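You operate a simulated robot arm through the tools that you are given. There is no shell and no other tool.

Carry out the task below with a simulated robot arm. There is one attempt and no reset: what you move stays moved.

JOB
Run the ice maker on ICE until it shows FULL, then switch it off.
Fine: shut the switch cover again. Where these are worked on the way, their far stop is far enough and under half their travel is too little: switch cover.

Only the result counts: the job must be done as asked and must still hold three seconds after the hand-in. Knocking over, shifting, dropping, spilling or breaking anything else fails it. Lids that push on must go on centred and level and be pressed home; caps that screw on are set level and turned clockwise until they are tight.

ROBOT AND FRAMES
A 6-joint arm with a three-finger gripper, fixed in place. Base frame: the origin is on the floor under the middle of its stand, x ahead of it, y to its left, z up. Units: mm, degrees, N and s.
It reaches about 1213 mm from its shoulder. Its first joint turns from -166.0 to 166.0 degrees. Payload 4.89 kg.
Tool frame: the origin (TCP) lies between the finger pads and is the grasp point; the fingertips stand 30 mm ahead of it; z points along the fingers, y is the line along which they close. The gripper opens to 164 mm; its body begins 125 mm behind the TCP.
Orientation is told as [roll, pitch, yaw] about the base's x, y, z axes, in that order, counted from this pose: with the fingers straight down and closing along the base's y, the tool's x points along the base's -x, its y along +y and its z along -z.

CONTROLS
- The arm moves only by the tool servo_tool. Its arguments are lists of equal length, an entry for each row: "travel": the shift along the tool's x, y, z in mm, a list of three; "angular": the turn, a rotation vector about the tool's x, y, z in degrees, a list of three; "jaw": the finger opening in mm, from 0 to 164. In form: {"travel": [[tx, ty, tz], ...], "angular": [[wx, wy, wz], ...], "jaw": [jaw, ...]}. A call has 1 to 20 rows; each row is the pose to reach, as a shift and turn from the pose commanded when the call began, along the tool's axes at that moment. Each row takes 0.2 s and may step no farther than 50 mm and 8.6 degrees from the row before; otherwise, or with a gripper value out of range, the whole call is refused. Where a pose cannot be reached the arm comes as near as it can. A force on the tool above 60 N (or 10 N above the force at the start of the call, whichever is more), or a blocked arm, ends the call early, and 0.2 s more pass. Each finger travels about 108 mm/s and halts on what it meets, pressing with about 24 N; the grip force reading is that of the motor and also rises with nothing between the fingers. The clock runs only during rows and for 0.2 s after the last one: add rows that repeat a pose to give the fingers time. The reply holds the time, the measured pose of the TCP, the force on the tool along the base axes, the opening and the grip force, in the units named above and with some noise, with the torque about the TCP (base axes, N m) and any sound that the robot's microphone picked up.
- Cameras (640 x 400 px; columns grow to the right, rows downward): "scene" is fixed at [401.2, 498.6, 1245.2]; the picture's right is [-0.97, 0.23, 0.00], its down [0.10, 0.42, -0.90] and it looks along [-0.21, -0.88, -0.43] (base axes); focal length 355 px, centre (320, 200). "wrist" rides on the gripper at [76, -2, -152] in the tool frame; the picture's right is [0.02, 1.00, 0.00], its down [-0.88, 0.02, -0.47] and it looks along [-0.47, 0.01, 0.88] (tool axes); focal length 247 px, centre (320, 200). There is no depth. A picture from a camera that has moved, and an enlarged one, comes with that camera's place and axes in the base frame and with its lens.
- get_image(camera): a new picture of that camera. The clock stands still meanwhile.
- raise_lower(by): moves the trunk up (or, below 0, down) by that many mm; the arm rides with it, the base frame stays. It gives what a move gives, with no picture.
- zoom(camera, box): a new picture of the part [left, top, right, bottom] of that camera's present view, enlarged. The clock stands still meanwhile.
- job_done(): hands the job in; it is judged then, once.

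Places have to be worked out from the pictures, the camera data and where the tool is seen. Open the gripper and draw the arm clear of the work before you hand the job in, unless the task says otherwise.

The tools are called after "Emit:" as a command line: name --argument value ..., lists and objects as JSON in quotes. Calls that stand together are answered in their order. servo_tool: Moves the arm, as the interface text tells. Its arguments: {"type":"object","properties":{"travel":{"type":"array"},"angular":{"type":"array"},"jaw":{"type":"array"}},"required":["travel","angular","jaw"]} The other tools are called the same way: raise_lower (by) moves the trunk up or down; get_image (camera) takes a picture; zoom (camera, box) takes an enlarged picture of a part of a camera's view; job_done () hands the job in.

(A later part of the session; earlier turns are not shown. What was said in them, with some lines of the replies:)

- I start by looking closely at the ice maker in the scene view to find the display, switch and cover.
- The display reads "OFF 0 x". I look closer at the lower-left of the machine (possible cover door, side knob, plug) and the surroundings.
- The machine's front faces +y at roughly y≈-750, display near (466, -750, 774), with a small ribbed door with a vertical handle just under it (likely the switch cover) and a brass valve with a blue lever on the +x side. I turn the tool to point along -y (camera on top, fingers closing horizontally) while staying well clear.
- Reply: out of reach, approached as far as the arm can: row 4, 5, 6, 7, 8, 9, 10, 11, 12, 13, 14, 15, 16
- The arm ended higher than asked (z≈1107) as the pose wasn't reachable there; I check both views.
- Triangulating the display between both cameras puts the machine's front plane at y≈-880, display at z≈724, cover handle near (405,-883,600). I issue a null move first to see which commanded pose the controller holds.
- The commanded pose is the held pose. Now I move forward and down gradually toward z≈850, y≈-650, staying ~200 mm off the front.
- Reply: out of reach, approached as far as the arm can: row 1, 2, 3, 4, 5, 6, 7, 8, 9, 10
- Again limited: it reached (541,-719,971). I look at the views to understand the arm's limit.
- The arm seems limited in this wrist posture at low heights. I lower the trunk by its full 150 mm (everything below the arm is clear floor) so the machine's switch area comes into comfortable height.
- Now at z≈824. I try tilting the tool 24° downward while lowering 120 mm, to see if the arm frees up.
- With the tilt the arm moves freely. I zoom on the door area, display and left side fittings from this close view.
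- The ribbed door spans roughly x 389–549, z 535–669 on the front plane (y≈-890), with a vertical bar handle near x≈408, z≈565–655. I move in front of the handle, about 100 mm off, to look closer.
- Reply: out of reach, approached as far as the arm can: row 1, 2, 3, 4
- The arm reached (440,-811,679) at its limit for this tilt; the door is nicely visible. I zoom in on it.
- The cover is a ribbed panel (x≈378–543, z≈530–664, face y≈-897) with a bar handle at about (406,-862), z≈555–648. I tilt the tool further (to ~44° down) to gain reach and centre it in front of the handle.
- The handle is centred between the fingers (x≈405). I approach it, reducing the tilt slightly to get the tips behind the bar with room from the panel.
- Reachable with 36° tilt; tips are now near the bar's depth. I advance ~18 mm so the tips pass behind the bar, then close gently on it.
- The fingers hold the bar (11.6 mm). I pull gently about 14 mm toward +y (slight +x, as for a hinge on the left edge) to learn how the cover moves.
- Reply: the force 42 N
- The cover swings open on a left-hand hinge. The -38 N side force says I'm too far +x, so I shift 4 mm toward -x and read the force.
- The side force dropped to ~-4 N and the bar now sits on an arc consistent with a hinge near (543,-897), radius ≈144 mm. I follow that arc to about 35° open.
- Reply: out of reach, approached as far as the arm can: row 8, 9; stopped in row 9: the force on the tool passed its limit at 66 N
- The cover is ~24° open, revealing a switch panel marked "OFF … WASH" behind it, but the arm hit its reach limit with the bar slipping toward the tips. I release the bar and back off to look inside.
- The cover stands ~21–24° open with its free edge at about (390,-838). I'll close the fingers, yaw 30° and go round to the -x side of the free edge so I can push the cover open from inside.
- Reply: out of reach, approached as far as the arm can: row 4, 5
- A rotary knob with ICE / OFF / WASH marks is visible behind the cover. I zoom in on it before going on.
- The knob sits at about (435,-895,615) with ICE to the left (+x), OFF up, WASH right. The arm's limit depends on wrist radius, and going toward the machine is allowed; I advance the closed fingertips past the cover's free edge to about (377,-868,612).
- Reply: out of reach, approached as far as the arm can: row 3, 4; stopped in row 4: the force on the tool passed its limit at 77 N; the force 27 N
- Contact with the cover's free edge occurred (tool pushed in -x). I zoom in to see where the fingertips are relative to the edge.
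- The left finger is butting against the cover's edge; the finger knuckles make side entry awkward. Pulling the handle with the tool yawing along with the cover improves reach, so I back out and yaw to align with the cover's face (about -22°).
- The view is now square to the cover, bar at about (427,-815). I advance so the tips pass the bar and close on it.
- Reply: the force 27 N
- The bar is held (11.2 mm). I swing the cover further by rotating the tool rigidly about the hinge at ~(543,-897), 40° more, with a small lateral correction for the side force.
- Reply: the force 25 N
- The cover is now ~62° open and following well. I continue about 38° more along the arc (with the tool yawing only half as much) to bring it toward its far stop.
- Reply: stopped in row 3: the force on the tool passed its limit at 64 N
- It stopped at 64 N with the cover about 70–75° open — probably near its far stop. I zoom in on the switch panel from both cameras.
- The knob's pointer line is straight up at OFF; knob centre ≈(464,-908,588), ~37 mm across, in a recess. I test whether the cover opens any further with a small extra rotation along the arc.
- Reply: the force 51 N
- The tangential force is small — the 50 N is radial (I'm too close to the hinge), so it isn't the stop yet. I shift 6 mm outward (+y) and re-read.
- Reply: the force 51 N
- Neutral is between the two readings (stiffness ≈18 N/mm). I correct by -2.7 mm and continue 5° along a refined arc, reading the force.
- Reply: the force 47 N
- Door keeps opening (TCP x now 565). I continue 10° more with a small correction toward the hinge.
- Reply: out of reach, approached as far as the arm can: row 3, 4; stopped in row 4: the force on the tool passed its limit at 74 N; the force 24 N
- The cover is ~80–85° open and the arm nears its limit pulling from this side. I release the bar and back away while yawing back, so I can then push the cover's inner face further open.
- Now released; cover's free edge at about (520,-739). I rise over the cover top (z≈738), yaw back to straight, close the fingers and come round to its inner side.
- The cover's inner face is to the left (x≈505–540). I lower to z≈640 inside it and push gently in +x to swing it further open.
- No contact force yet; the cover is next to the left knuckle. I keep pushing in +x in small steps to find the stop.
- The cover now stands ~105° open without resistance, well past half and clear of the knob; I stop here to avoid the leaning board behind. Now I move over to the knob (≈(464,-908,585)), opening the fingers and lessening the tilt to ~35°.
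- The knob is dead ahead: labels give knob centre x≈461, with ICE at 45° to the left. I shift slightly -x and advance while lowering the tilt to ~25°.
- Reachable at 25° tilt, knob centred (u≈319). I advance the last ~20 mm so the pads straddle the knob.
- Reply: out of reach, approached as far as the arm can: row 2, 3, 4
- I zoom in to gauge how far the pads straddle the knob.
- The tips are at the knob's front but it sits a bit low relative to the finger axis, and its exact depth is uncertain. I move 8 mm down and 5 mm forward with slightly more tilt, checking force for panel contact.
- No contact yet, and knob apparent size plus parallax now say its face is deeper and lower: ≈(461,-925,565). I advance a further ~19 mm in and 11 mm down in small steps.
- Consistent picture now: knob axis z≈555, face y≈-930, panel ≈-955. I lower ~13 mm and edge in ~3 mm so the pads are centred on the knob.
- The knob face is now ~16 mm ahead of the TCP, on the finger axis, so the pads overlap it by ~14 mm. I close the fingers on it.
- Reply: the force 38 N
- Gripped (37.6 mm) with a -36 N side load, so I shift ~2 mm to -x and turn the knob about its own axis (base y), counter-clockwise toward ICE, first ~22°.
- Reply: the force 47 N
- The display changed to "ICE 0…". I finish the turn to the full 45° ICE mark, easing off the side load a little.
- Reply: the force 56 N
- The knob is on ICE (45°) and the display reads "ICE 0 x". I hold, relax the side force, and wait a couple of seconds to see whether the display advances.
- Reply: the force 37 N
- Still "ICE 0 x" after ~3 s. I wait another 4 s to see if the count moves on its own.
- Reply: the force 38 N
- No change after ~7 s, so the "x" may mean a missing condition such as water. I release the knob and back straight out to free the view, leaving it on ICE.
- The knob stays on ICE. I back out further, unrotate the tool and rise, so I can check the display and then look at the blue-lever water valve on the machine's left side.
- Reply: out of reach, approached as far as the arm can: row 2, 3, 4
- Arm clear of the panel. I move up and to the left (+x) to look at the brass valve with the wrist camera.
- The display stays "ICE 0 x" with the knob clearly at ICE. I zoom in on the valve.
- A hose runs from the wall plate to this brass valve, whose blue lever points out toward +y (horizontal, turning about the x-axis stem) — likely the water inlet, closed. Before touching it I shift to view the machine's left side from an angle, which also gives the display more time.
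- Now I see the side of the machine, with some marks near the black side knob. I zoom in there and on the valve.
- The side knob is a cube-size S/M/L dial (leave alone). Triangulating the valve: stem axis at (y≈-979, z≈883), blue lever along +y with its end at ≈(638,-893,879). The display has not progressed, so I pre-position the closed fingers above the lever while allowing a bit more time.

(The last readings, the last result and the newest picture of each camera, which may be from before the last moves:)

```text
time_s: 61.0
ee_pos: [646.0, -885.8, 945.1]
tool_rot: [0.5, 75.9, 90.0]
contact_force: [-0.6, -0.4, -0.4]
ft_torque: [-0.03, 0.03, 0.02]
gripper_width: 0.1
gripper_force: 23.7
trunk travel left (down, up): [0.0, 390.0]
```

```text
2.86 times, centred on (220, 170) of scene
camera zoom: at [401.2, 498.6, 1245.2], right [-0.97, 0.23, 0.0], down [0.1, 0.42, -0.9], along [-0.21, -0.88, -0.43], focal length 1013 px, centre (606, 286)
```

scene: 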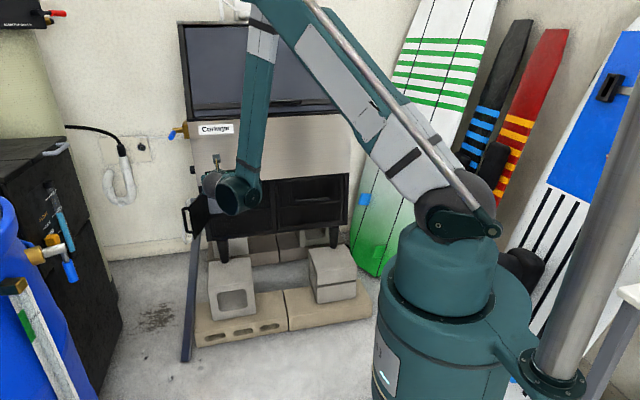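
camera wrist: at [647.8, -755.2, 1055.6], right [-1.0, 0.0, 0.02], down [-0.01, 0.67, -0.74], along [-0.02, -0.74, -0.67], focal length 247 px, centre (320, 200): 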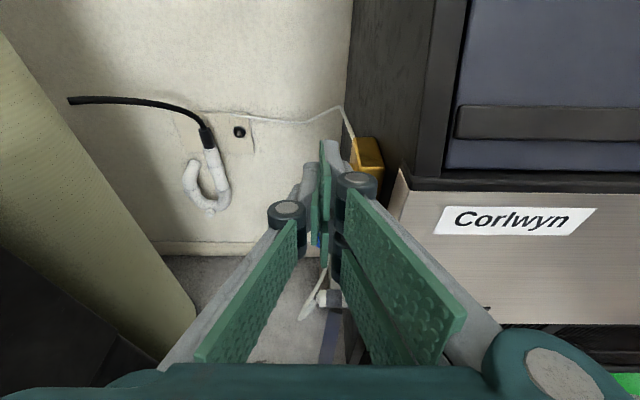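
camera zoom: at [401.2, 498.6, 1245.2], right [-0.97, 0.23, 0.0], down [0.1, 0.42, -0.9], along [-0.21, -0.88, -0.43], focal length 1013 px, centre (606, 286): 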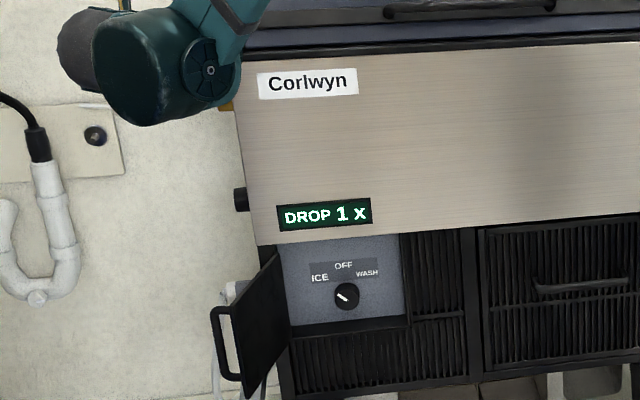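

The display now reads "DROP 1 x" — it is making ice and counting batches, so the valve must be left alone. I withdraw from the valve and return toward the knob area to stand by for FULL.

Emit:
servo_tool --travel '[[-3.2, 0, -45.6], [-15.9, 25, -83.7], [-43.8, 60, -92.1], [-77.7, 95, -83.6], [-113.1, 128, -72.6], [-151.2, 155, -60], [-194.6, 170, -43.9], [-237.2, 179, -29.1]]' --angular '[[0, 0, 0], [0, -1, 0], [0, -2, 0], [0, -3, 0], [0, -4, 0], [0, -5, 0], [0, -6, 0], [0, -6, 0]]' --jaw '[0, 0, 0, 0, 10, 20, 20, 20]'

Emit:
zoom --camera "scene" --box '[150, 100, 290, 240]'

Emit:
get_image --camera "wrist"

```text
time_s: 62.8
ee_pos: [467.7, -797.1, 723.6]
tool_rot: [0.1, 69.9, 89.8]
contact_force: [-1.0, 0.8, 1.1]
ft_torque: [0.12, -0.07, 0.14]
gripper_width: 19.9
gripper_force: 0.1
trunk travel left (down, up): [0.0, 390.0]
```

```text
2.86 times, centred on (220, 170) of scene
camera zoom: at [401.2, 498.6, 1245.2], right [-0.97, 0.23, 0.0], down [0.1, 0.42, -0.9], along [-0.21, -0.88, -0.43], focal length 1013 px, centre (606, 286)
```

zoom: 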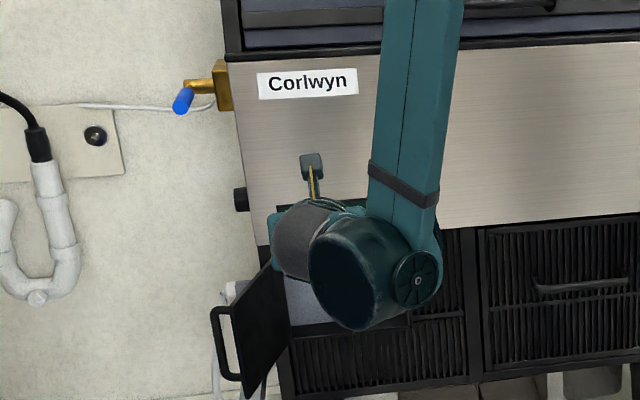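

```text
taken
camera wrist: at [468.7, -678.8, 846.8], right [-1.0, 0.0, 0.02], down [-0.01, 0.75, -0.66], along [-0.02, -0.67, -0.75], focal length 247 px, centre (320, 200)
```

wrist: 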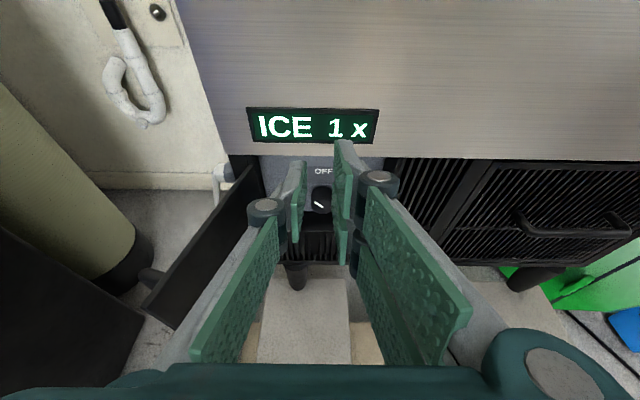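

From here the wrist camera sees both display ("ICE 1 x") and knob. I wait in place in 4 s steps, watching for FULL.

Emit:
servo_tool --travel '[[0, 0, 0], [0, 0, 0], [0, 0, 0], [0, 0, 0], [0, 0, 0], [0, 0, 0], [0, 0, 0], [0, 0, 0], [0, 0, 0], [0, 0, 0], [0, 0, 0], [0, 0, 0], [0, 0, 0], [0, 0, 0], [0, 0, 0], [0, 0, 0], [0, 0, 0], [0, 0, 0], [0, 0, 0], [0, 0, 0]]' --angular '[[0, 0, 0], [0, 0, 0], [0, 0, 0], [0, 0, 0], [0, 0, 0], [0, 0, 0], [0, 0, 0], [0, 0, 0], [0, 0, 0], [0, 0, 0], [0, 0, 0], [0, 0, 0], [0, 0, 0], [0, 0, 0], [0, 0, 0], [0, 0, 0], [0, 0, 0], [0, 0, 0], [0, 0, 0], [0, 0, 0]]' --jaw '[20, 20, 20, 20, 20, 20, 20, 20, 20, 20, 20, 20, 20, 20, 20, 20, 20, 20, 20, 20]'

Emit:
zoom --camera "wrist" --box '[220, 90, 420, 230]'

```text
time_s: 67.0
ee_pos: [468.0, -798.5, 724.0]
tool_rot: [0.3, 69.9, 89.7]
contact_force: [0.6, 0.2, -0.5]
ft_torque: [-0.01, 0.03, 0.0]
gripper_width: 19.8
gripper_force: 0.1
trunk travel left (down, up): [0.0, 390.0]
```

```text
2.86 times, centred on (320, 160) of wrist
camera zoom: at [469.2, -679.8, 846.4], right [-1.0, 0.0, 0.02], down [-0.01, 0.75, -0.66], along [-0.02, -0.66, -0.75], focal length 706 px, centre (320, 314)
```

zoom: 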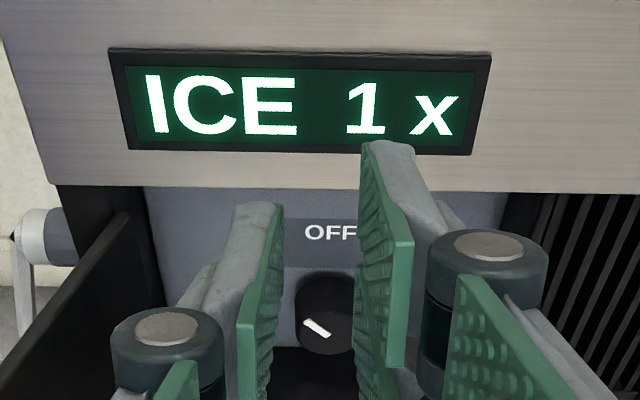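

The display still shows "ICE 1 x" at 67 s. I keep waiting.

Emit:
servo_tool --travel '[[0, 0, 0], [0, 0, 0], [0, 0, 0], [0, 0, 0], [0, 0, 0], [0, 0, 0], [0, 0, 0], [0, 0, 0], [0, 0, 0], [0, 0, 0], [0, 0, 0], [0, 0, 0], [0, 0, 0], [0, 0, 0], [0, 0, 0], [0, 0, 0], [0, 0, 0], [0, 0, 0], [0, 0, 0], [0, 0, 0]]' --angular '[[0, 0, 0], [0, 0, 0], [0, 0, 0], [0, 0, 0], [0, 0, 0], [0, 0, 0], [0, 0, 0], [0, 0, 0], [0, 0, 0], [0, 0, 0], [0, 0, 0], [0, 0, 0], [0, 0, 0], [0, 0, 0], [0, 0, 0], [0, 0, 0], [0, 0, 0], [0, 0, 0], [0, 0, 0], [0, 0, 0]]' --jaw '[20, 20, 20, 20, 20, 20, 20, 20, 20, 20, 20, 20, 20, 20, 20, 20, 20, 20, 20, 20]'

Emit:
zoom --camera "wrist" --box '[220, 90, 420, 230]'

```text
time_s: 71.2
ee_pos: [467.6, -797.9, 722.9]
tool_rot: [0.3, 69.9, 89.8]
contact_force: [0.0, 0.9, 0.4]
ft_torque: [0.01, -0.01, -0.03]
gripper_width: 19.9
gripper_force: 0.1
trunk travel left (down, up): [0.0, 390.0]
```

```text
2.86 times, centred on (320, 160) of wrist
camera zoom: at [469.2, -679.8, 846.4], right [-1.0, 0.0, 0.02], down [-0.01, 0.75, -0.66], along [-0.02, -0.66, -0.75], focal length 706 px, centre (320, 314)
```

zoom: 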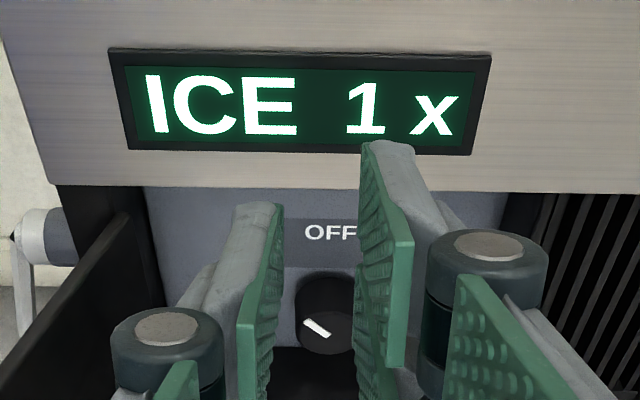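

Still batch 1 at 71 s (first batch took ~15 s). I continue to wait.

Emit:
servo_tool --travel '[[0, 0, 0], [0, 0, 0], [0, 0, 0], [0, 0, 0], [0, 0, 0], [0, 0, 0], [0, 0, 0], [0, 0, 0], [0, 0, 0], [0, 0, 0], [0, 0, 0], [0, 0, 0], [0, 0, 0], [0, 0, 0], [0, 0, 0], [0, 0, 0], [0, 0, 0], [0, 0, 0], [0, 0, 0], [0, 0, 0]]' --angular '[[0, 0, 0], [0, 0, 0], [0, 0, 0], [0, 0, 0], [0, 0, 0], [0, 0, 0], [0, 0, 0], [0, 0, 0], [0, 0, 0], [0, 0, 0], [0, 0, 0], [0, 0, 0], [0, 0, 0], [0, 0, 0], [0, 0, 0], [0, 0, 0], [0, 0, 0], [0, 0, 0], [0, 0, 0], [0, 0, 0]]' --jaw '[20, 20, 20, 20, 20, 20, 20, 20, 20, 20, 20, 20, 20, 20, 20, 20, 20, 20, 20, 20]'

Emit:
zoom --camera "wrist" --box '[220, 90, 420, 230]'

```text
time_s: 75.4
ee_pos: [465.7, -798.1, 722.2]
tool_rot: [0.3, 69.9, 89.6]
contact_force: [0.0, 0.1, -0.3]
ft_torque: [0.0, 0.0, -0.03]
gripper_width: 19.9
gripper_force: 0.0
trunk travel left (down, up): [0.0, 390.0]
```

```text
2.86 times, centred on (320, 160) of wrist
camera zoom: at [469.2, -679.8, 846.4], right [-1.0, 0.0, 0.02], down [-0.01, 0.75, -0.66], along [-0.02, -0.66, -0.75], focal length 706 px, centre (320, 314)
```

zoom: 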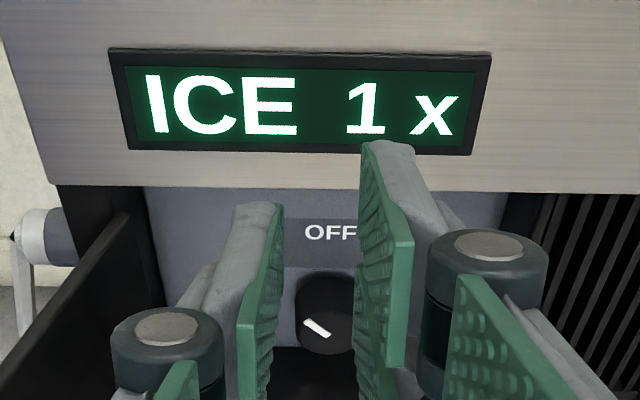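

Still "ICE 1 x" at 75 s; the next drop should come soon. I wait further.

Emit:
servo_tool --travel '[[0, 0, 0], [0, 0, 0], [0, 0, 0], [0, 0, 0], [0, 0, 0], [0, 0, 0], [0, 0, 0], [0, 0, 0], [0, 0, 0], [0, 0, 0], [0, 0, 0], [0, 0, 0], [0, 0, 0], [0, 0, 0], [0, 0, 0], [0, 0, 0], [0, 0, 0], [0, 0, 0], [0, 0, 0], [0, 0, 0]]' --angular '[[0, 0, 0], [0, 0, 0], [0, 0, 0], [0, 0, 0], [0, 0, 0], [0, 0, 0], [0, 0, 0], [0, 0, 0], [0, 0, 0], [0, 0, 0], [0, 0, 0], [0, 0, 0], [0, 0, 0], [0, 0, 0], [0, 0, 0], [0, 0, 0], [0, 0, 0], [0, 0, 0], [0, 0, 0], [0, 0, 0]]' --jaw '[20, 20, 20, 20, 20, 20, 20, 20, 20, 20, 20, 20, 20, 20, 20, 20, 20, 20, 20, 20]'

Emit:
zoom --camera "wrist" --box '[220, 90, 420, 230]'

```text
time_s: 79.6
ee_pos: [467.1, -798.3, 724.1]
tool_rot: [0.3, 70.0, 89.8]
contact_force: [0.5, -0.2, 0.3]
ft_torque: [0.03, 0.01, -0.02]
gripper_width: 20.1
gripper_force: 0.1
trunk travel left (down, up): [0.0, 390.0]
```

```text
2.86 times, centred on (320, 160) of wrist
camera zoom: at [469.2, -679.8, 846.4], right [-1.0, 0.0, 0.02], down [-0.01, 0.75, -0.66], along [-0.02, -0.66, -0.75], focal length 706 px, centre (320, 314)
```

zoom: 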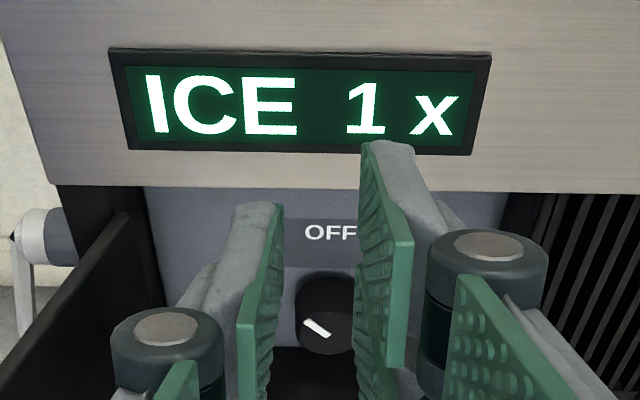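

Still "1 x" at 79.6 s. I keep waiting for the next event.

Emit:
servo_tool --travel '[[0, 0, 0], [0, 0, 0], [0, 0, 0], [0, 0, 0], [0, 0, 0], [0, 0, 0], [0, 0, 0], [0, 0, 0], [0, 0, 0], [0, 0, 0], [0, 0, 0], [0, 0, 0], [0, 0, 0], [0, 0, 0], [0, 0, 0], [0, 0, 0], [0, 0, 0], [0, 0, 0], [0, 0, 0], [0, 0, 0]]' --angular '[[0, 0, 0], [0, 0, 0], [0, 0, 0], [0, 0, 0], [0, 0, 0], [0, 0, 0], [0, 0, 0], [0, 0, 0], [0, 0, 0], [0, 0, 0], [0, 0, 0], [0, 0, 0], [0, 0, 0], [0, 0, 0], [0, 0, 0], [0, 0, 0], [0, 0, 0], [0, 0, 0], [0, 0, 0], [0, 0, 0]]' --jaw '[20, 20, 20, 20, 20, 20, 20, 20, 20, 20, 20, 20, 20, 20, 20, 20, 20, 20, 20, 20]'

Emit:
zoom --camera "wrist" --box '[220, 90, 420, 230]'

```text
time_s: 83.8
ee_pos: [467.2, -798.4, 723.5]
tool_rot: [0.3, 69.9, 89.8]
contact_force: [-0.8, -0.7, -0.4]
ft_torque: [0.0, -0.04, 0.01]
gripper_width: 19.9
gripper_force: 0.0
trunk travel left (down, up): [0.0, 390.0]
```

```text
2.86 times, centred on (320, 160) of wrist
camera zoom: at [469.2, -679.8, 846.4], right [-1.0, 0.0, 0.02], down [-0.01, 0.75, -0.66], along [-0.02, -0.66, -0.75], focal length 706 px, centre (320, 314)
```

zoom: 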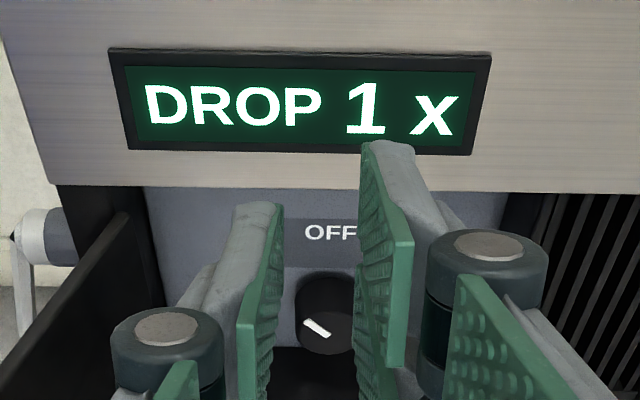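

Second "DROP" phase now — cycle is about 22 s. I keep waiting.

Emit:
servo_tool --travel '[[0, 0, 0], [0, 0, 0], [0, 0, 0], [0, 0, 0], [0, 0, 0], [0, 0, 0], [0, 0, 0], [0, 0, 0], [0, 0, 0], [0, 0, 0]]' --angular '[[0, 0, 0], [0, 0, 0], [0, 0, 0], [0, 0, 0], [0, 0, 0], [0, 0, 0], [0, 0, 0], [0, 0, 0], [0, 0, 0], [0, 0, 0]]' --jaw '[20, 20, 20, 20, 20, 20, 20, 20, 20, 20]'

Emit:
zoom --camera "wrist" --box '[220, 90, 420, 230]'

```text
time_s: 86.0
ee_pos: [466.3, -798.5, 722.8]
tool_rot: [0.3, 69.9, 89.7]
contact_force: [0.2, 0.4, 0.6]
ft_torque: [-0.02, -0.01, -0.03]
gripper_width: 20.1
gripper_force: 0.1
trunk travel left (down, up): [0.0, 390.0]
```

```text
2.86 times, centred on (320, 160) of wrist
camera zoom: at [469.2, -679.8, 846.4], right [-1.0, 0.0, 0.02], down [-0.01, 0.75, -0.66], along [-0.02, -0.66, -0.75], focal length 706 px, centre (320, 314)
```

zoom: 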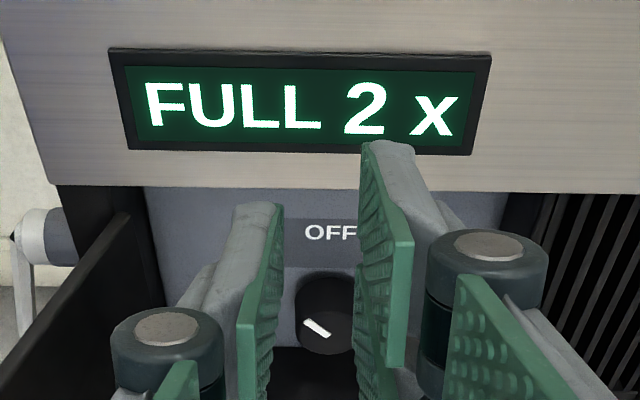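

FULL is shown ("FULL 2 x"). I go back in with the tool turned 45° to match the knob's ICE position, fingers open, stopping just in front of the knob.

Emit:
servo_tool --travel '[[-29.7, 1, 23.6], [-56.6, 1, 54.8], [-80.6, -1, 79.5], [-100.6, -3, 97.5], [-113.1, -5, 112.7], [-116, -3.2, 124.4]]' --angular '[[-2.58, 0, -7.04], [-5.16, 0, -14.1], [-7.73, 0, -21.1], [-10.3, 0, -28.2], [-12.9, 0, -35.2], [-15.5, 0, -42.3]]' --jaw '[35, 50, 62, 62, 62, 62]'

Emit:
get_image --camera "wrist"

```text
time_s: 87.4
ee_pos: [468.6, -875.1, 571.1]
tool_rot: [71.2, 41.4, 152.3]
contact_force: [-0.8, 0.9, 0.9]
ft_torque: [0.14, -0.07, 0.06]
gripper_width: 62.0
gripper_force: 0.1
trunk travel left (down, up): [0.0, 390.0]
```

```text
taken
camera wrist: at [558.5, -756.6, 656.6], right [-0.69, 0.0, 0.72], down [-0.48, 0.75, -0.45], along [-0.54, -0.66, -0.52], focal length 247 px, centre (320, 200)
```

wrist: 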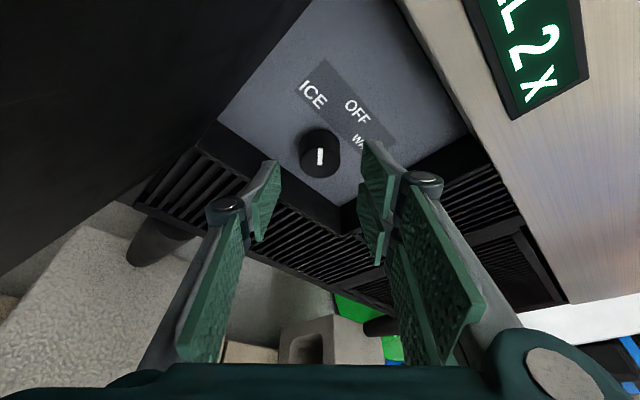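

Same pose as before, knob centred. I advance 40 mm onto the knob and close the fingers.

Emit:
servo_tool --travel '[[0.4, 0.1, 10], [0.8, 0.2, 20], [1.3, 0.3, 30], [1.7, 0.3, 39.5], [1.7, 0.3, 39.5], [1.7, 0.3, 39.5], [1.7, 0.3, 39.5], [1.7, 0.3, 39.5]]' --angular '[[0, 0, 0], [0, 0, 0], [0, 0, 0], [0, 0, 0], [0, 0, 0], [0, 0, 0], [0, 0, 0], [0, 0, 0]]' --jaw '[62, 62, 62, 62, 50, 40, 30, 26]'

Emit:
get_image --camera "wrist"

```text
time_s: 89.2
ee_pos: [459.6, -913.3, 562.7]
tool_rot: [71.1, 41.5, 152.2]
contact_force: [8.3, -1.9, -7.6]
ft_torque: [0.2, -0.04, 0.26]
gripper_width: 37.4
gripper_force: 44.8
trunk travel left (down, up): [0.0, 390.0]
```

```text
taken
camera wrist: at [549.7, -794.6, 648.3], right [-0.69, 0.0, 0.72], down [-0.48, 0.75, -0.46], along [-0.54, -0.66, -0.52], focal length 247 px, centre (320, 200)
```

wrist: 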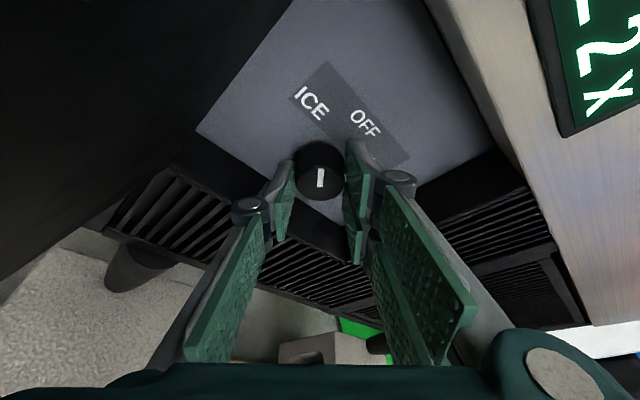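

Good grip with little load. I turn the knob back 45° clockwise to OFF about the base y axis.

Emit:
servo_tool --travel '[[-0.07, 0.2, 0], [-0.15, 0.4, 0.05], [-0.22, 0.6, 0.08], [-0.3, 0.8, 0.1], [-0.37, 1, 0.13], [-0.44, 1.2, 0.16], [-0.5, 1.4, 0.19], [-0.6, 1.65, 0.22], [-0.66, 1.85, 0.25], [-0.73, 2.05, 0.27]]' --angular '[[1.55, 0, 4.23], [3.1, 0, 8.45], [4.64, 0, 12.7], [6.2, 0, 16.9], [7.7, 0, 21.1], [9.3, 0, 25.4], [10.8, 0, 29.6], [12.4, 0, 33.8], [13.9, 0, 38], [15.5, 0, 42.3]]' --jaw '[26, 26, 26, 26, 26, 26, 26, 26, 26, 26]'

Emit:
get_image --camera "wrist"

Emit:
zoom --camera "scene" --box '[150, 140, 290, 240]'

```text
time_s: 91.4
ee_pos: [457.5, -912.5, 563.1]
tool_rot: [0.1, 69.9, 89.6]
contact_force: [19.3, 10.9, -10.2]
ft_torque: [0.22, 0.0, 0.48]
gripper_width: 37.5
gripper_force: 44.4
trunk travel left (down, up): [0.0, 390.0]
```

```text
taken
camera wrist: at [460.6, -793.8, 686.6], right [-1.0, 0.0, 0.02], down [-0.01, 0.75, -0.66], along [-0.02, -0.66, -0.75], focal length 247 px, centre (320, 200)
```

wrist: 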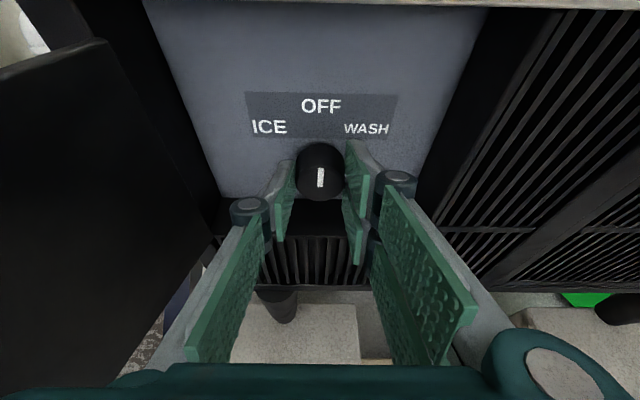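

```text
4.00 times, centred on (220, 190) of scene
camera zoom: at [401.2, 498.6, 1245.2], right [-0.97, 0.23, 0.0], down [0.1, 0.42, -0.9], along [-0.21, -0.88, -0.43], focal length 1418 px, centre (720, 240)
```

zoom: 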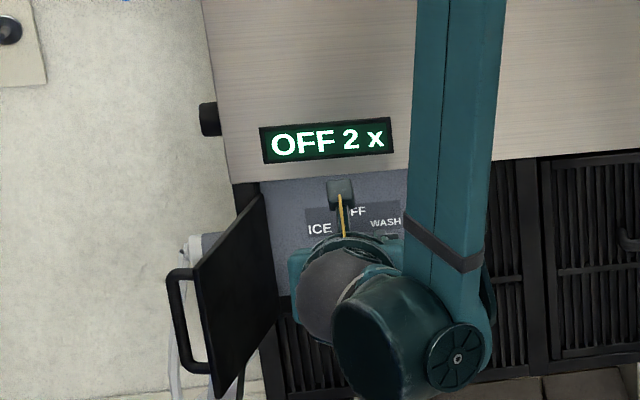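

The display shows "OFF 2 x". I zoom in on the knob pointer to verify it's straight at OFF before letting go.

Emit:
zoom --camera "wrist" --box '[260, 90, 380, 210]'

```text
3.33 times, centred on (320, 150) of wrist
camera zoom: at [460.6, -793.8, 686.6], right [-1.0, 0.0, 0.02], down [-0.01, 0.75, -0.66], along [-0.02, -0.66, -0.75], focal length 823 px, centre (320, 367)
```

zoom: 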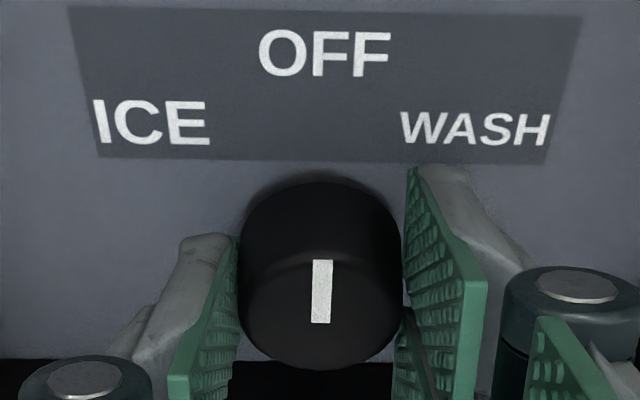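

Pointer is straight up. I open the fingers and withdraw straight back, then up.

Emit:
servo_tool --travel '[[0, 0, 0], [0, 0, 0], [0, 0, 0], [0.6, 0, -13], [2.3, 0, -28.5], [8.8, 0, -45.8], [23.4, 0, -67.1], [45.7, 0, -93.4], [73, 0, -120.4]]' --angular '[[0, 0, 0], [0, 0, 0], [0, 0, 0], [0, 0, 0], [0, -1, 0], [0, -3, 0], [0, -6, 0], [0, -10, 0], [0, -15, 0]]' --jaw '[45, 56, 60, 60, 60, 60, 60, 50, 40]'

Emit:
get_image --camera "wrist"

Emit:
get_image --camera "scene"

```text
time_s: 93.4
ee_pos: [459.9, -824.7, 672.3]
tool_rot: [0.2, 54.8, 89.5]
contact_force: [0.9, -1.7, -1.2]
ft_torque: [-0.02, 0.11, -0.12]
gripper_width: 40.3
gripper_force: 0.0
out of reach, approached as far as the arm can: row 4, 5, 6
trunk travel left (down, up): [0.0, 390.0]
```

```text
taken
camera wrist: at [461.4, -743.3, 821.8], right [-1.0, 0.0, 0.02], down [-0.01, 0.89, -0.45], along [-0.02, -0.45, -0.89], focal length 247 px, centre (320, 200)
```

wrist: 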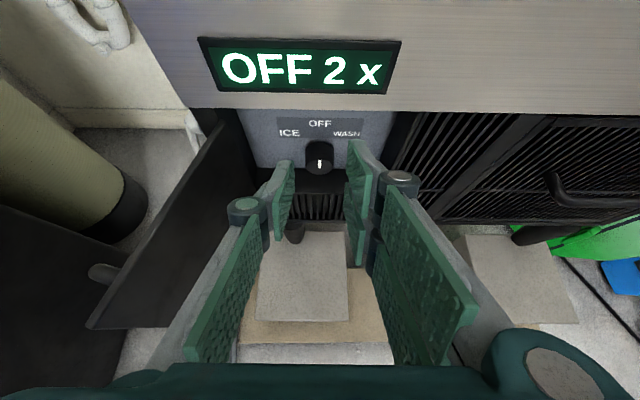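

```text
taken
```

scene: 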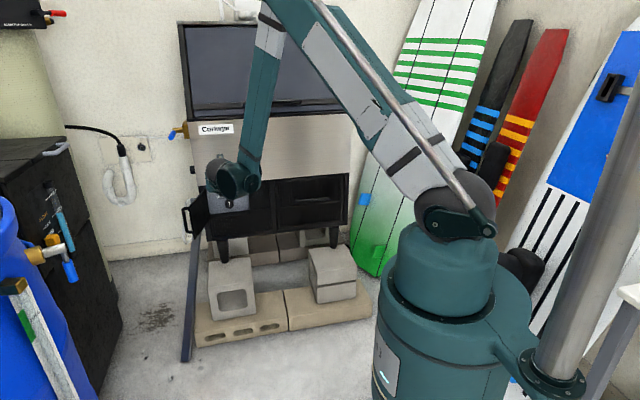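

Machine is OFF with 2 batches. Now I close the cover: I rise, cross over its top to the outer (+x) side with closed fingers.

Emit:
servo_tool --travel '[[18.3, 0, -43.5], [32.5, -10, -84.1], [27.9, -50, -99.2], [22.1, -95, -107.4], [19.3, -140, -111.5], [17.6, -185, -110.3], [11.1, -215, -105.7]]' --angular '[[0, -1, 0], [0, -2, 0], [0, -4, 0], [0, -6, 0], [0, -8, 0], [0, -10, 0], [0, -10, 0]]' --jaw '[25, 10, 0, 0, 0, 0, 0]'

Emit:
get_image --camera "wrist"

Emit:
zoom --camera "scene" --box '[150, 100, 290, 240]'

```text
time_s: 95.0
ee_pos: [674.6, -747.9, 743.8]
tool_rot: [0.0, 44.9, 89.5]
contact_force: [-0.5, -0.3, 1.6]
ft_torque: [0.09, -0.1, 0.11]
gripper_width: 0.0
gripper_force: 24.1
trunk travel left (down, up): [0.0, 390.0]
```

```text
taken
camera wrist: at [676.1, -692.2, 904.4], right [-1.0, -0.01, 0.02], down [-0.01, 0.96, -0.29], along [-0.01, -0.29, -0.96], focal length 247 px, centre (320, 200)
```

wrist: 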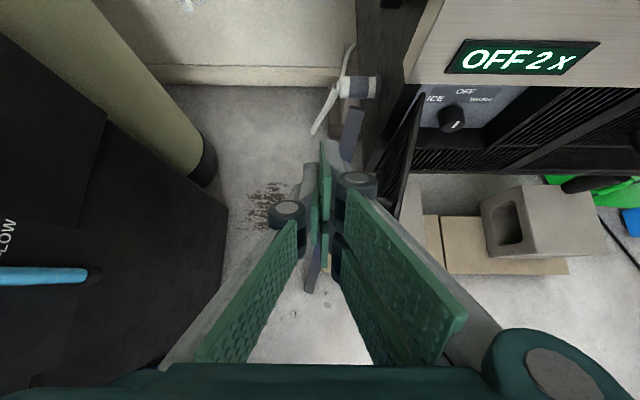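

```text
2.86 times, centred on (220, 170) of scene
camera zoom: at [401.2, 498.6, 1245.2], right [-0.97, 0.23, 0.0], down [0.1, 0.42, -0.9], along [-0.21, -0.88, -0.43], focal length 1013 px, centre (606, 286)
```

zoom: 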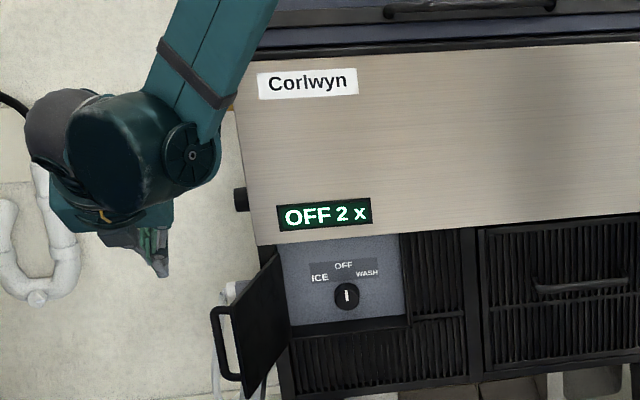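

The arm is on the outer side of the cover. I lower to handle height and sweep in -x to push the cover toward closed.

Emit:
servo_tool --travel '[[-22, 0, 27], [-44, 0, 54], [-66.3, 0, 80.7], [-66.3, 12, 80.7], [-66.3, 24, 80.7], [-66.3, 36, 80.7], [-66.3, 48, 80.7], [-66.3, 60, 80.7], [-66.3, 72, 80.7], [-66.3, 84, 80.7]]' --angular '[[0, 0, 0], [0, 0, 0], [0, 0, 0], [0, 0, 0], [0, 0, 0], [0, 0, 0], [0, 0, 0], [0, 0, 0], [0, 0, 0], [0, 0, 0]]' --jaw '[0, 0, 0, 0, 0, 0, 0, 0, 0, 0]'

Emit:
get_image --camera "wrist"

Emit:
zoom --camera "scene" --box '[150, 130, 310, 250]'

```text
time_s: 97.2
ee_pos: [592.2, -755.2, 639.5]
tool_rot: [0.0, 44.9, 89.6]
contact_force: [0.5, -0.2, 0.1]
ft_torque: [0.0, 0.03, -0.03]
gripper_width: 0.0
gripper_force: 24.4
trunk travel left (down, up): [0.0, 390.0]
```

```text
taken
camera wrist: at [592.6, -700.7, 800.2], right [-1.0, -0.01, 0.02], down [-0.01, 0.96, -0.29], along [-0.01, -0.29, -0.96], focal length 247 px, centre (320, 200)
```

wrist: 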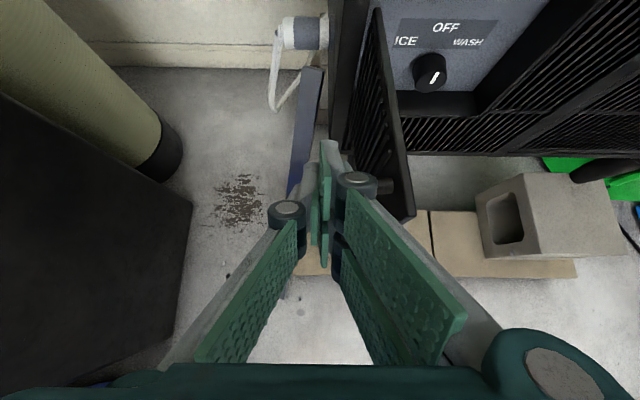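

```text
3.33 times, centred on (230, 190) of scene
camera zoom: at [401.2, 498.6, 1245.2], right [-0.97, 0.23, 0.0], down [0.1, 0.42, -0.9], along [-0.21, -0.88, -0.43], focal length 1182 px, centre (620, 233)
```

zoom: 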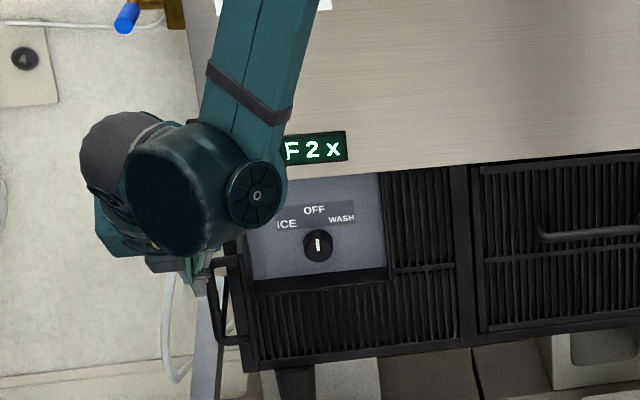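

The cover is following (now ~88°). I keep sweeping in -x about 80 mm more.

Emit:
servo_tool --travel '[[0, 12, 0], [0, 24, 0], [0, 36, 0], [0, 48, 0], [0, 60, 0], [0, 72, 0], [0, 82, 0]]' --angular '[[0, 0, 0], [0, 0, 0], [0, 0, 0], [0, 0, 0], [0, 0, 0], [0, 0, 0], [0, 0, 0]]' --jaw '[0, 0, 0, 0, 0, 0, 0]'

Emit:
get_image --camera "wrist"

```text
time_s: 98.8
ee_pos: [509.5, -754.7, 639.4]
tool_rot: [0.2, 45.0, 89.6]
contact_force: [1.1, 0.1, 0.7]
ft_torque: [-0.04, 0.02, -0.02]
gripper_width: 0.1
gripper_force: 23.9
trunk travel left (down, up): [0.0, 390.0]
```

```text
taken
camera wrist: at [510.5, -699.5, 800.6], right [-1.0, -0.01, 0.02], down [-0.01, 0.96, -0.29], along [-0.01, -0.29, -0.96], focal length 247 px, centre (320, 200)
```

wrist: 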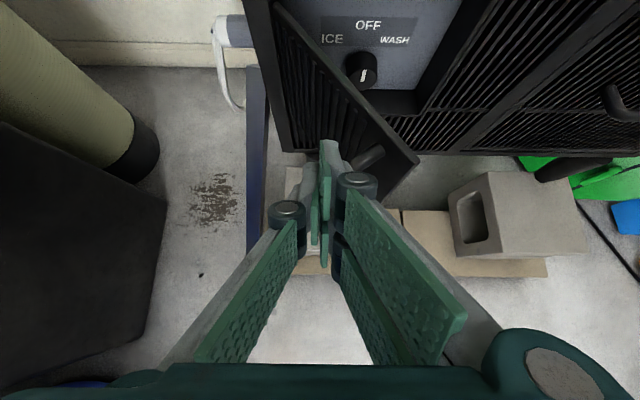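

The cover is at ~55°. I now push diagonally in -x/-y so the fingertips press on its outer face between handle and hinge.

Emit:
servo_tool --travel '[[4, 10, 8], [8.5, 19, 15.6], [15, 25, 25], [21.2, 31, 35.4], [27, 35, 45.5], [33.2, 39, 55.9], [38, 42, 65], [43.1, 44, 74.2]]' --angular '[[0, 0, 0], [0, 0, 0], [0, 0, 0], [0, 0, 0], [0, 0, 0], [0, 0, 0], [0, 0, 0], [0, 0, 0]]' --jaw '[0, 0, 0, 0, 0, 0, 0, 0]'

Emit:
get_image --camera "wrist"

```text
time_s: 100.6
ee_pos: [464.0, -837.9, 616.1]
tool_rot: [0.2, 44.9, 89.6]
contact_force: [0.1, 0.8, 0.2]
ft_torque: [-0.01, -0.01, -0.01]
gripper_width: 0.0
gripper_force: 23.9
trunk travel left (down, up): [0.0, 390.0]
```

```text
taken
camera wrist: at [466.1, -782.0, 777.9], right [-1.0, -0.01, 0.02], down [-0.01, 0.96, -0.29], along [-0.01, -0.29, -0.96], focal length 247 px, centre (320, 200)
```

wrist: 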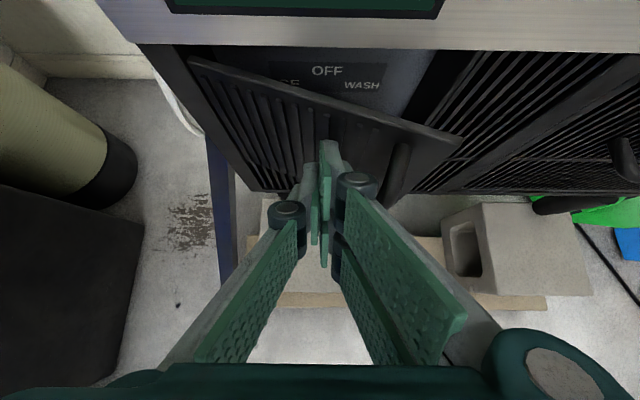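

The cover is ~25° open with fingertips on its face. I push on in -y until it seats.

Emit:
servo_tool --travel '[[5, 1, 7], [10, 2, 14], [14, 3, 20.5], [18, 4, 26], [21, 4, 30], [23.3, 4, 33.3]]' --angular '[[0, 0, 0], [0, 0, 0], [0, 0, 0], [0, 0, 0], [0, 0, 0], [0, 0, 0]]' --jaw '[0, 0, 0, 0, 0, 0]'

Emit:
get_image --camera "wrist"

```text
time_s: 101.9
ee_pos: [460.4, -869.8, 610.8]
tool_rot: [0.3, 44.7, 89.7]
contact_force: [-1.3, 26.5, 8.5]
ft_torque: [-0.41, 0.14, -0.15]
gripper_width: 0.0
gripper_force: 23.0
trunk travel left (down, up): [0.0, 390.0]
stopped in row 6: the force on the tool passed its limit at 69 N (the readings are from after the stop); the commanded pose is now the measured one
```

```text
taken
camera wrist: at [461.6, -815.2, 771.9], right [-1.0, -0.01, 0.02], down [-0.01, 0.96, -0.28], along [-0.01, -0.28, -0.96], focal length 247 px, centre (320, 200)
```

wrist: 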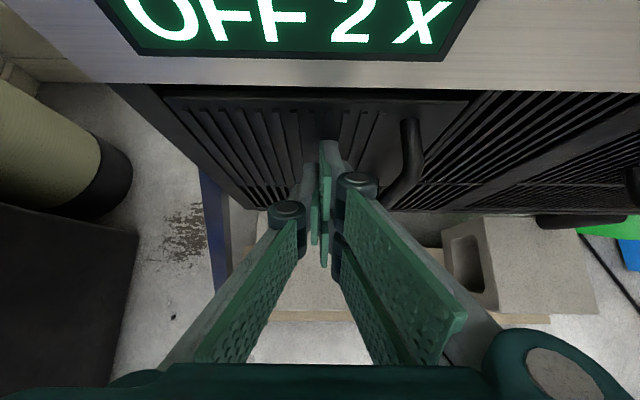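

The cover seated (69 N stop). I back off and inspect whether it is flush.

Emit:
servo_tool --travel '[[0, 0, -15], [0, 0, -40], [0, 0, -70]]' --angular '[[0, 0, 0], [0, 0, 0], [0, 0, 0]]' --jaw '[0, 0, 0]'

Emit:
get_image --camera "wrist"

Emit:
zoom --camera "wrist" --box '[160, 60, 480, 200]'

```text
time_s: 102.7
ee_pos: [460.6, -823.5, 659.3]
tool_rot: [0.2, 44.7, 89.7]
contact_force: [0.6, -0.3, -1.4]
ft_torque: [-0.05, 0.06, -0.07]
gripper_width: 0.1
gripper_force: 24.0
trunk travel left (down, up): [0.0, 390.0]
```

```text
taken
camera wrist: at [462.3, -768.6, 820.5], right [-1.0, -0.01, 0.02], down [-0.01, 0.96, -0.28], along [-0.01, -0.28, -0.96], focal length 247 px, centre (320, 200)
```

wrist: 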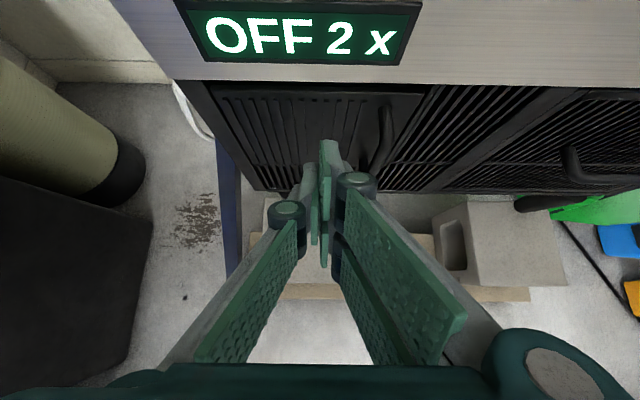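

```text
2.00 times, centred on (320, 130) of wrist
camera zoom: at [462.3, -768.6, 820.5], right [-1.0, -0.01, 0.02], down [-0.01, 0.96, -0.28], along [-0.01, -0.28, -0.96], focal length 494 px, centre (320, 340)
```

zoom: 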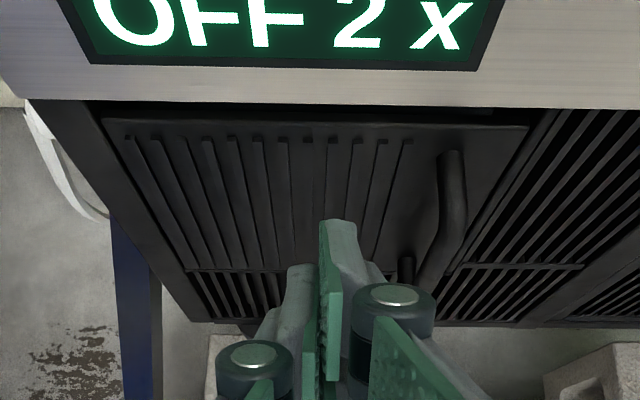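

The cover looks flush. To be sure it's fully home I press once more near the free edge, on the handle bar, in small steps.

Emit:
servo_tool --travel '[[-17.8, 30, -17.6], [-35.4, 58, 0.2], [-28.3, 58, 7.2], [-21.2, 58, 14.2], [-17.6, 58, 17.7], [-14.1, 58, 21.3], [-10.5, 58, 24.8], [-7, 58, 28.3]]' --angular '[[0, 0, 0], [0, 0, 0], [0, 0, 0], [0, 0, 0], [0, 0, 0], [0, 0, 0], [0, 0, 0], [0, 0, 0]]' --jaw '[0, 0, 0, 0, 0, 0, 0, 0]'

Emit:
get_image --camera "wrist"

```text
time_s: 104.5
ee_pos: [402.7, -835.0, 636.2]
tool_rot: [0.1, 44.7, 89.6]
contact_force: [-4.0, 12.6, 3.1]
ft_torque: [-0.18, 0.04, -0.11]
gripper_width: 0.0
gripper_force: 24.1
trunk travel left (down, up): [0.0, 390.0]
```

```text
taken
camera wrist: at [403.9, -781.5, 796.7], right [-1.0, -0.01, 0.02], down [-0.01, 0.96, -0.28], along [-0.02, -0.28, -0.96], focal length 247 px, centre (320, 200)
```

wrist: 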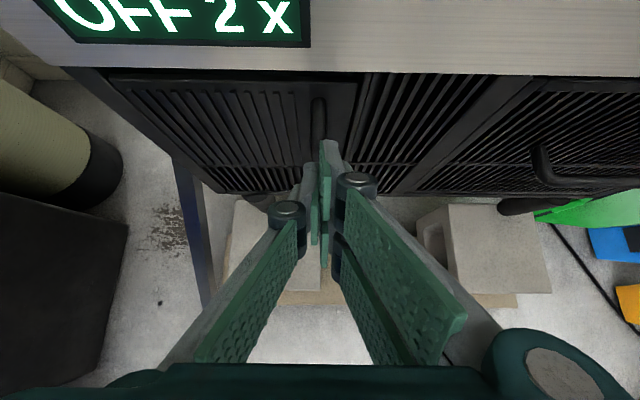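

Contact on the bar (12.6 N). I press 4 mm more, then withdraw.

Emit:
servo_tool --travel '[[1.4, 0, 1.4], [2.8, 0, 2.8], [2.8, 0, 2.8]]' --angular '[[0, 0, 0], [0, 0, 0], [0, 0, 0]]' --jaw '[0, 0, 0]'

```text
time_s: 105.3
ee_pos: [400.0, -839.7, 636.1]
tool_rot: [0.2, 44.8, 89.7]
contact_force: [-13.5, 48.9, 17.0]
ft_torque: [-0.56, 0.08, -0.47]
gripper_width: 0.0
gripper_force: 23.6
trunk travel left (down, up): [0.0, 390.0]
```

Force rose to 49 N while the tip slid slightly. I back off and check the cover and display again.

Emit:
servo_tool --travel '[[0, 0, -15], [0, 0, -40], [0, 0, -75]]' --angular '[[0, 0, 0], [0, 0, 0], [0, 0, 0]]' --jaw '[0, 0, 0]'

Emit:
get_image --camera "wrist"

Emit:
zoom --camera "wrist" --box '[120, 60, 440, 240]'

```text
time_s: 106.1
ee_pos: [404.2, -789.3, 688.1]
tool_rot: [0.1, 44.7, 89.8]
contact_force: [0.2, -0.7, -0.6]
ft_torque: [0.02, 0.07, -0.02]
gripper_width: 0.0
gripper_force: 23.5
trunk travel left (down, up): [0.0, 390.0]
```

```text
taken
camera wrist: at [405.2, -733.6, 848.8], right [-1.0, -0.01, 0.02], down [-0.01, 0.96, -0.28], along [-0.02, -0.28, -0.96], focal length 247 px, centre (320, 200)
```

wrist: 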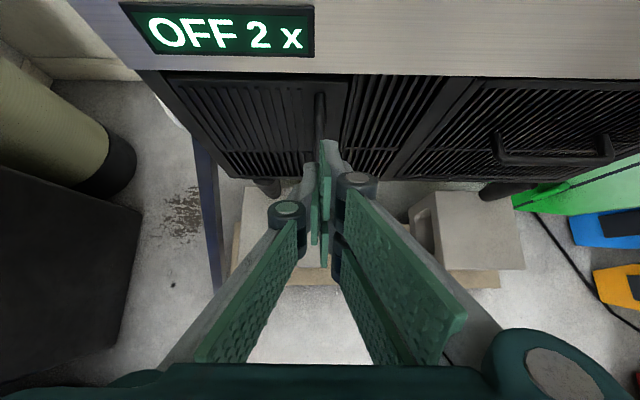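

```text
2.00 times, centred on (280, 150) of wrist
camera zoom: at [405.2, -733.6, 848.8], right [-1.0, -0.01, 0.02], down [-0.01, 0.96, -0.28], along [-0.02, -0.28, -0.96], focal length 494 px, centre (400, 300)
```

zoom: 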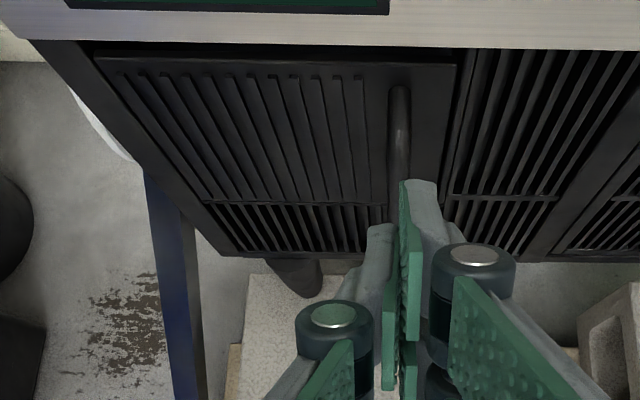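

The cover's top edge is parallel to the header again, flush. I withdraw the arm well clear and open the gripper, then verify with the scene camera.

Emit:
servo_tool --travel '[[1.5, 0, -40], [3, 0, -80], [5, 0, -120], [7, 0, -160], [9, 0, -200], [11, 0, -240], [12.5, 0, -283], [12.5, 0, -283], [12.5, 0, -283]]' --angular '[[0, 0, 0], [0, 0, 0], [0, 0, 0], [0, 0, 0], [0, 0, 0], [0, 0, 0], [0, 0, 0], [0, 0, 0], [0, 0, 0]]' --jaw '[0, 0, 20, 40, 60, 80, 100, 100, 100]'

Emit:
get_image --camera "scene"

Emit:
zoom --camera "scene" --box '[170, 155, 270, 218]'

Emit:
get_image --camera "wrist"

```text
time_s: 108.1
ee_pos: [405.0, -595.4, 896.7]
tool_rot: [0.2, 44.7, 89.5]
contact_force: [-0.4, -0.6, 0.4]
ft_torque: [0.03, 0.0, 0.03]
gripper_width: 100.0
gripper_force: 0.0
trunk travel left (down, up): [0.0, 390.0]
```

```text
taken
```

scene: 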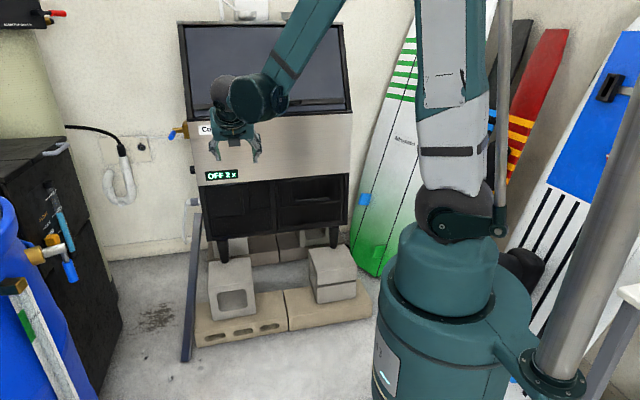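

```text
6.35 times, centred on (220, 186) of scene
camera zoom: at [401.2, 498.6, 1245.2], right [-0.97, 0.23, 0.0], down [0.1, 0.42, -0.9], along [-0.21, -0.88, -0.43], focal length 2251 px, centre (955, 286)
```

zoom: 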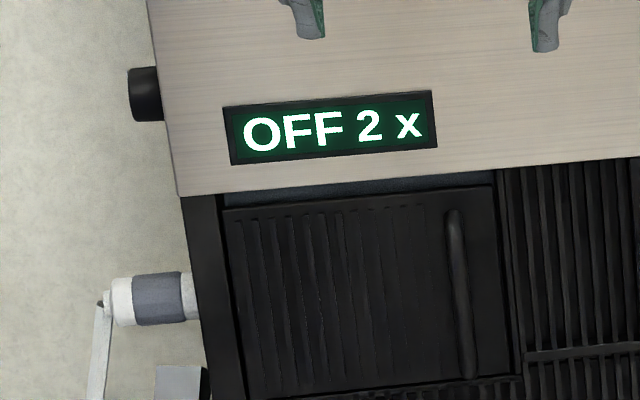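

```text
taken
camera wrist: at [406.9, -542.5, 1058.1], right [-1.0, -0.01, 0.02], down [-0.01, 0.96, -0.28], along [-0.01, -0.28, -0.96], focal length 247 px, centre (320, 200)
```

wrist: 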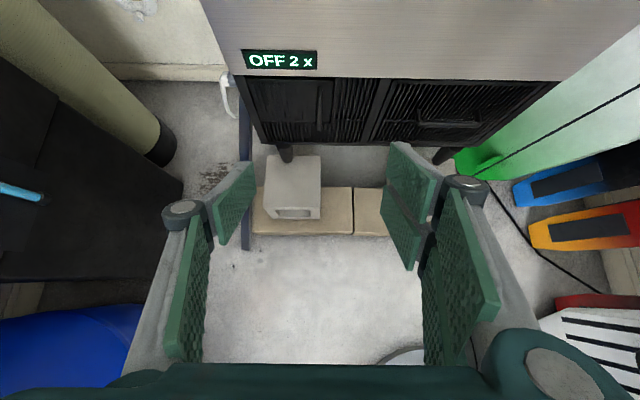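

Compared with the starting picture, the cover and handle are back in the same place. The display reads "OFF 2 x" after having shown FULL, nothing else has moved, and the gripper is open and clear. I hand the job in.

Emit:
job_done

```text
The job is handed in.
```

The ice maker ran on ICE until the display showed "FULL 2 x". I then switched it off, and it now reads "OFF 2 x". The switch cover is shut again and looks flush, in the same place as in the starting picture.

- **Cover:** I swung it open to about 105°, short of its far stop, because a plank leans against the machine on that side. It moved freely and was well clear of the knob.
- **Valve and size dial:** I touched neither the water valve nor the S/M/L dial. For the first 13 seconds or so on ICE the count did not move, so I brought the fingers above the valve lever. The first batch dropped then, and I backed away without contact.
- **Finish:** The arm is clear of the machine with the gripper open. The trunk is still lowered by its full 150 mm.
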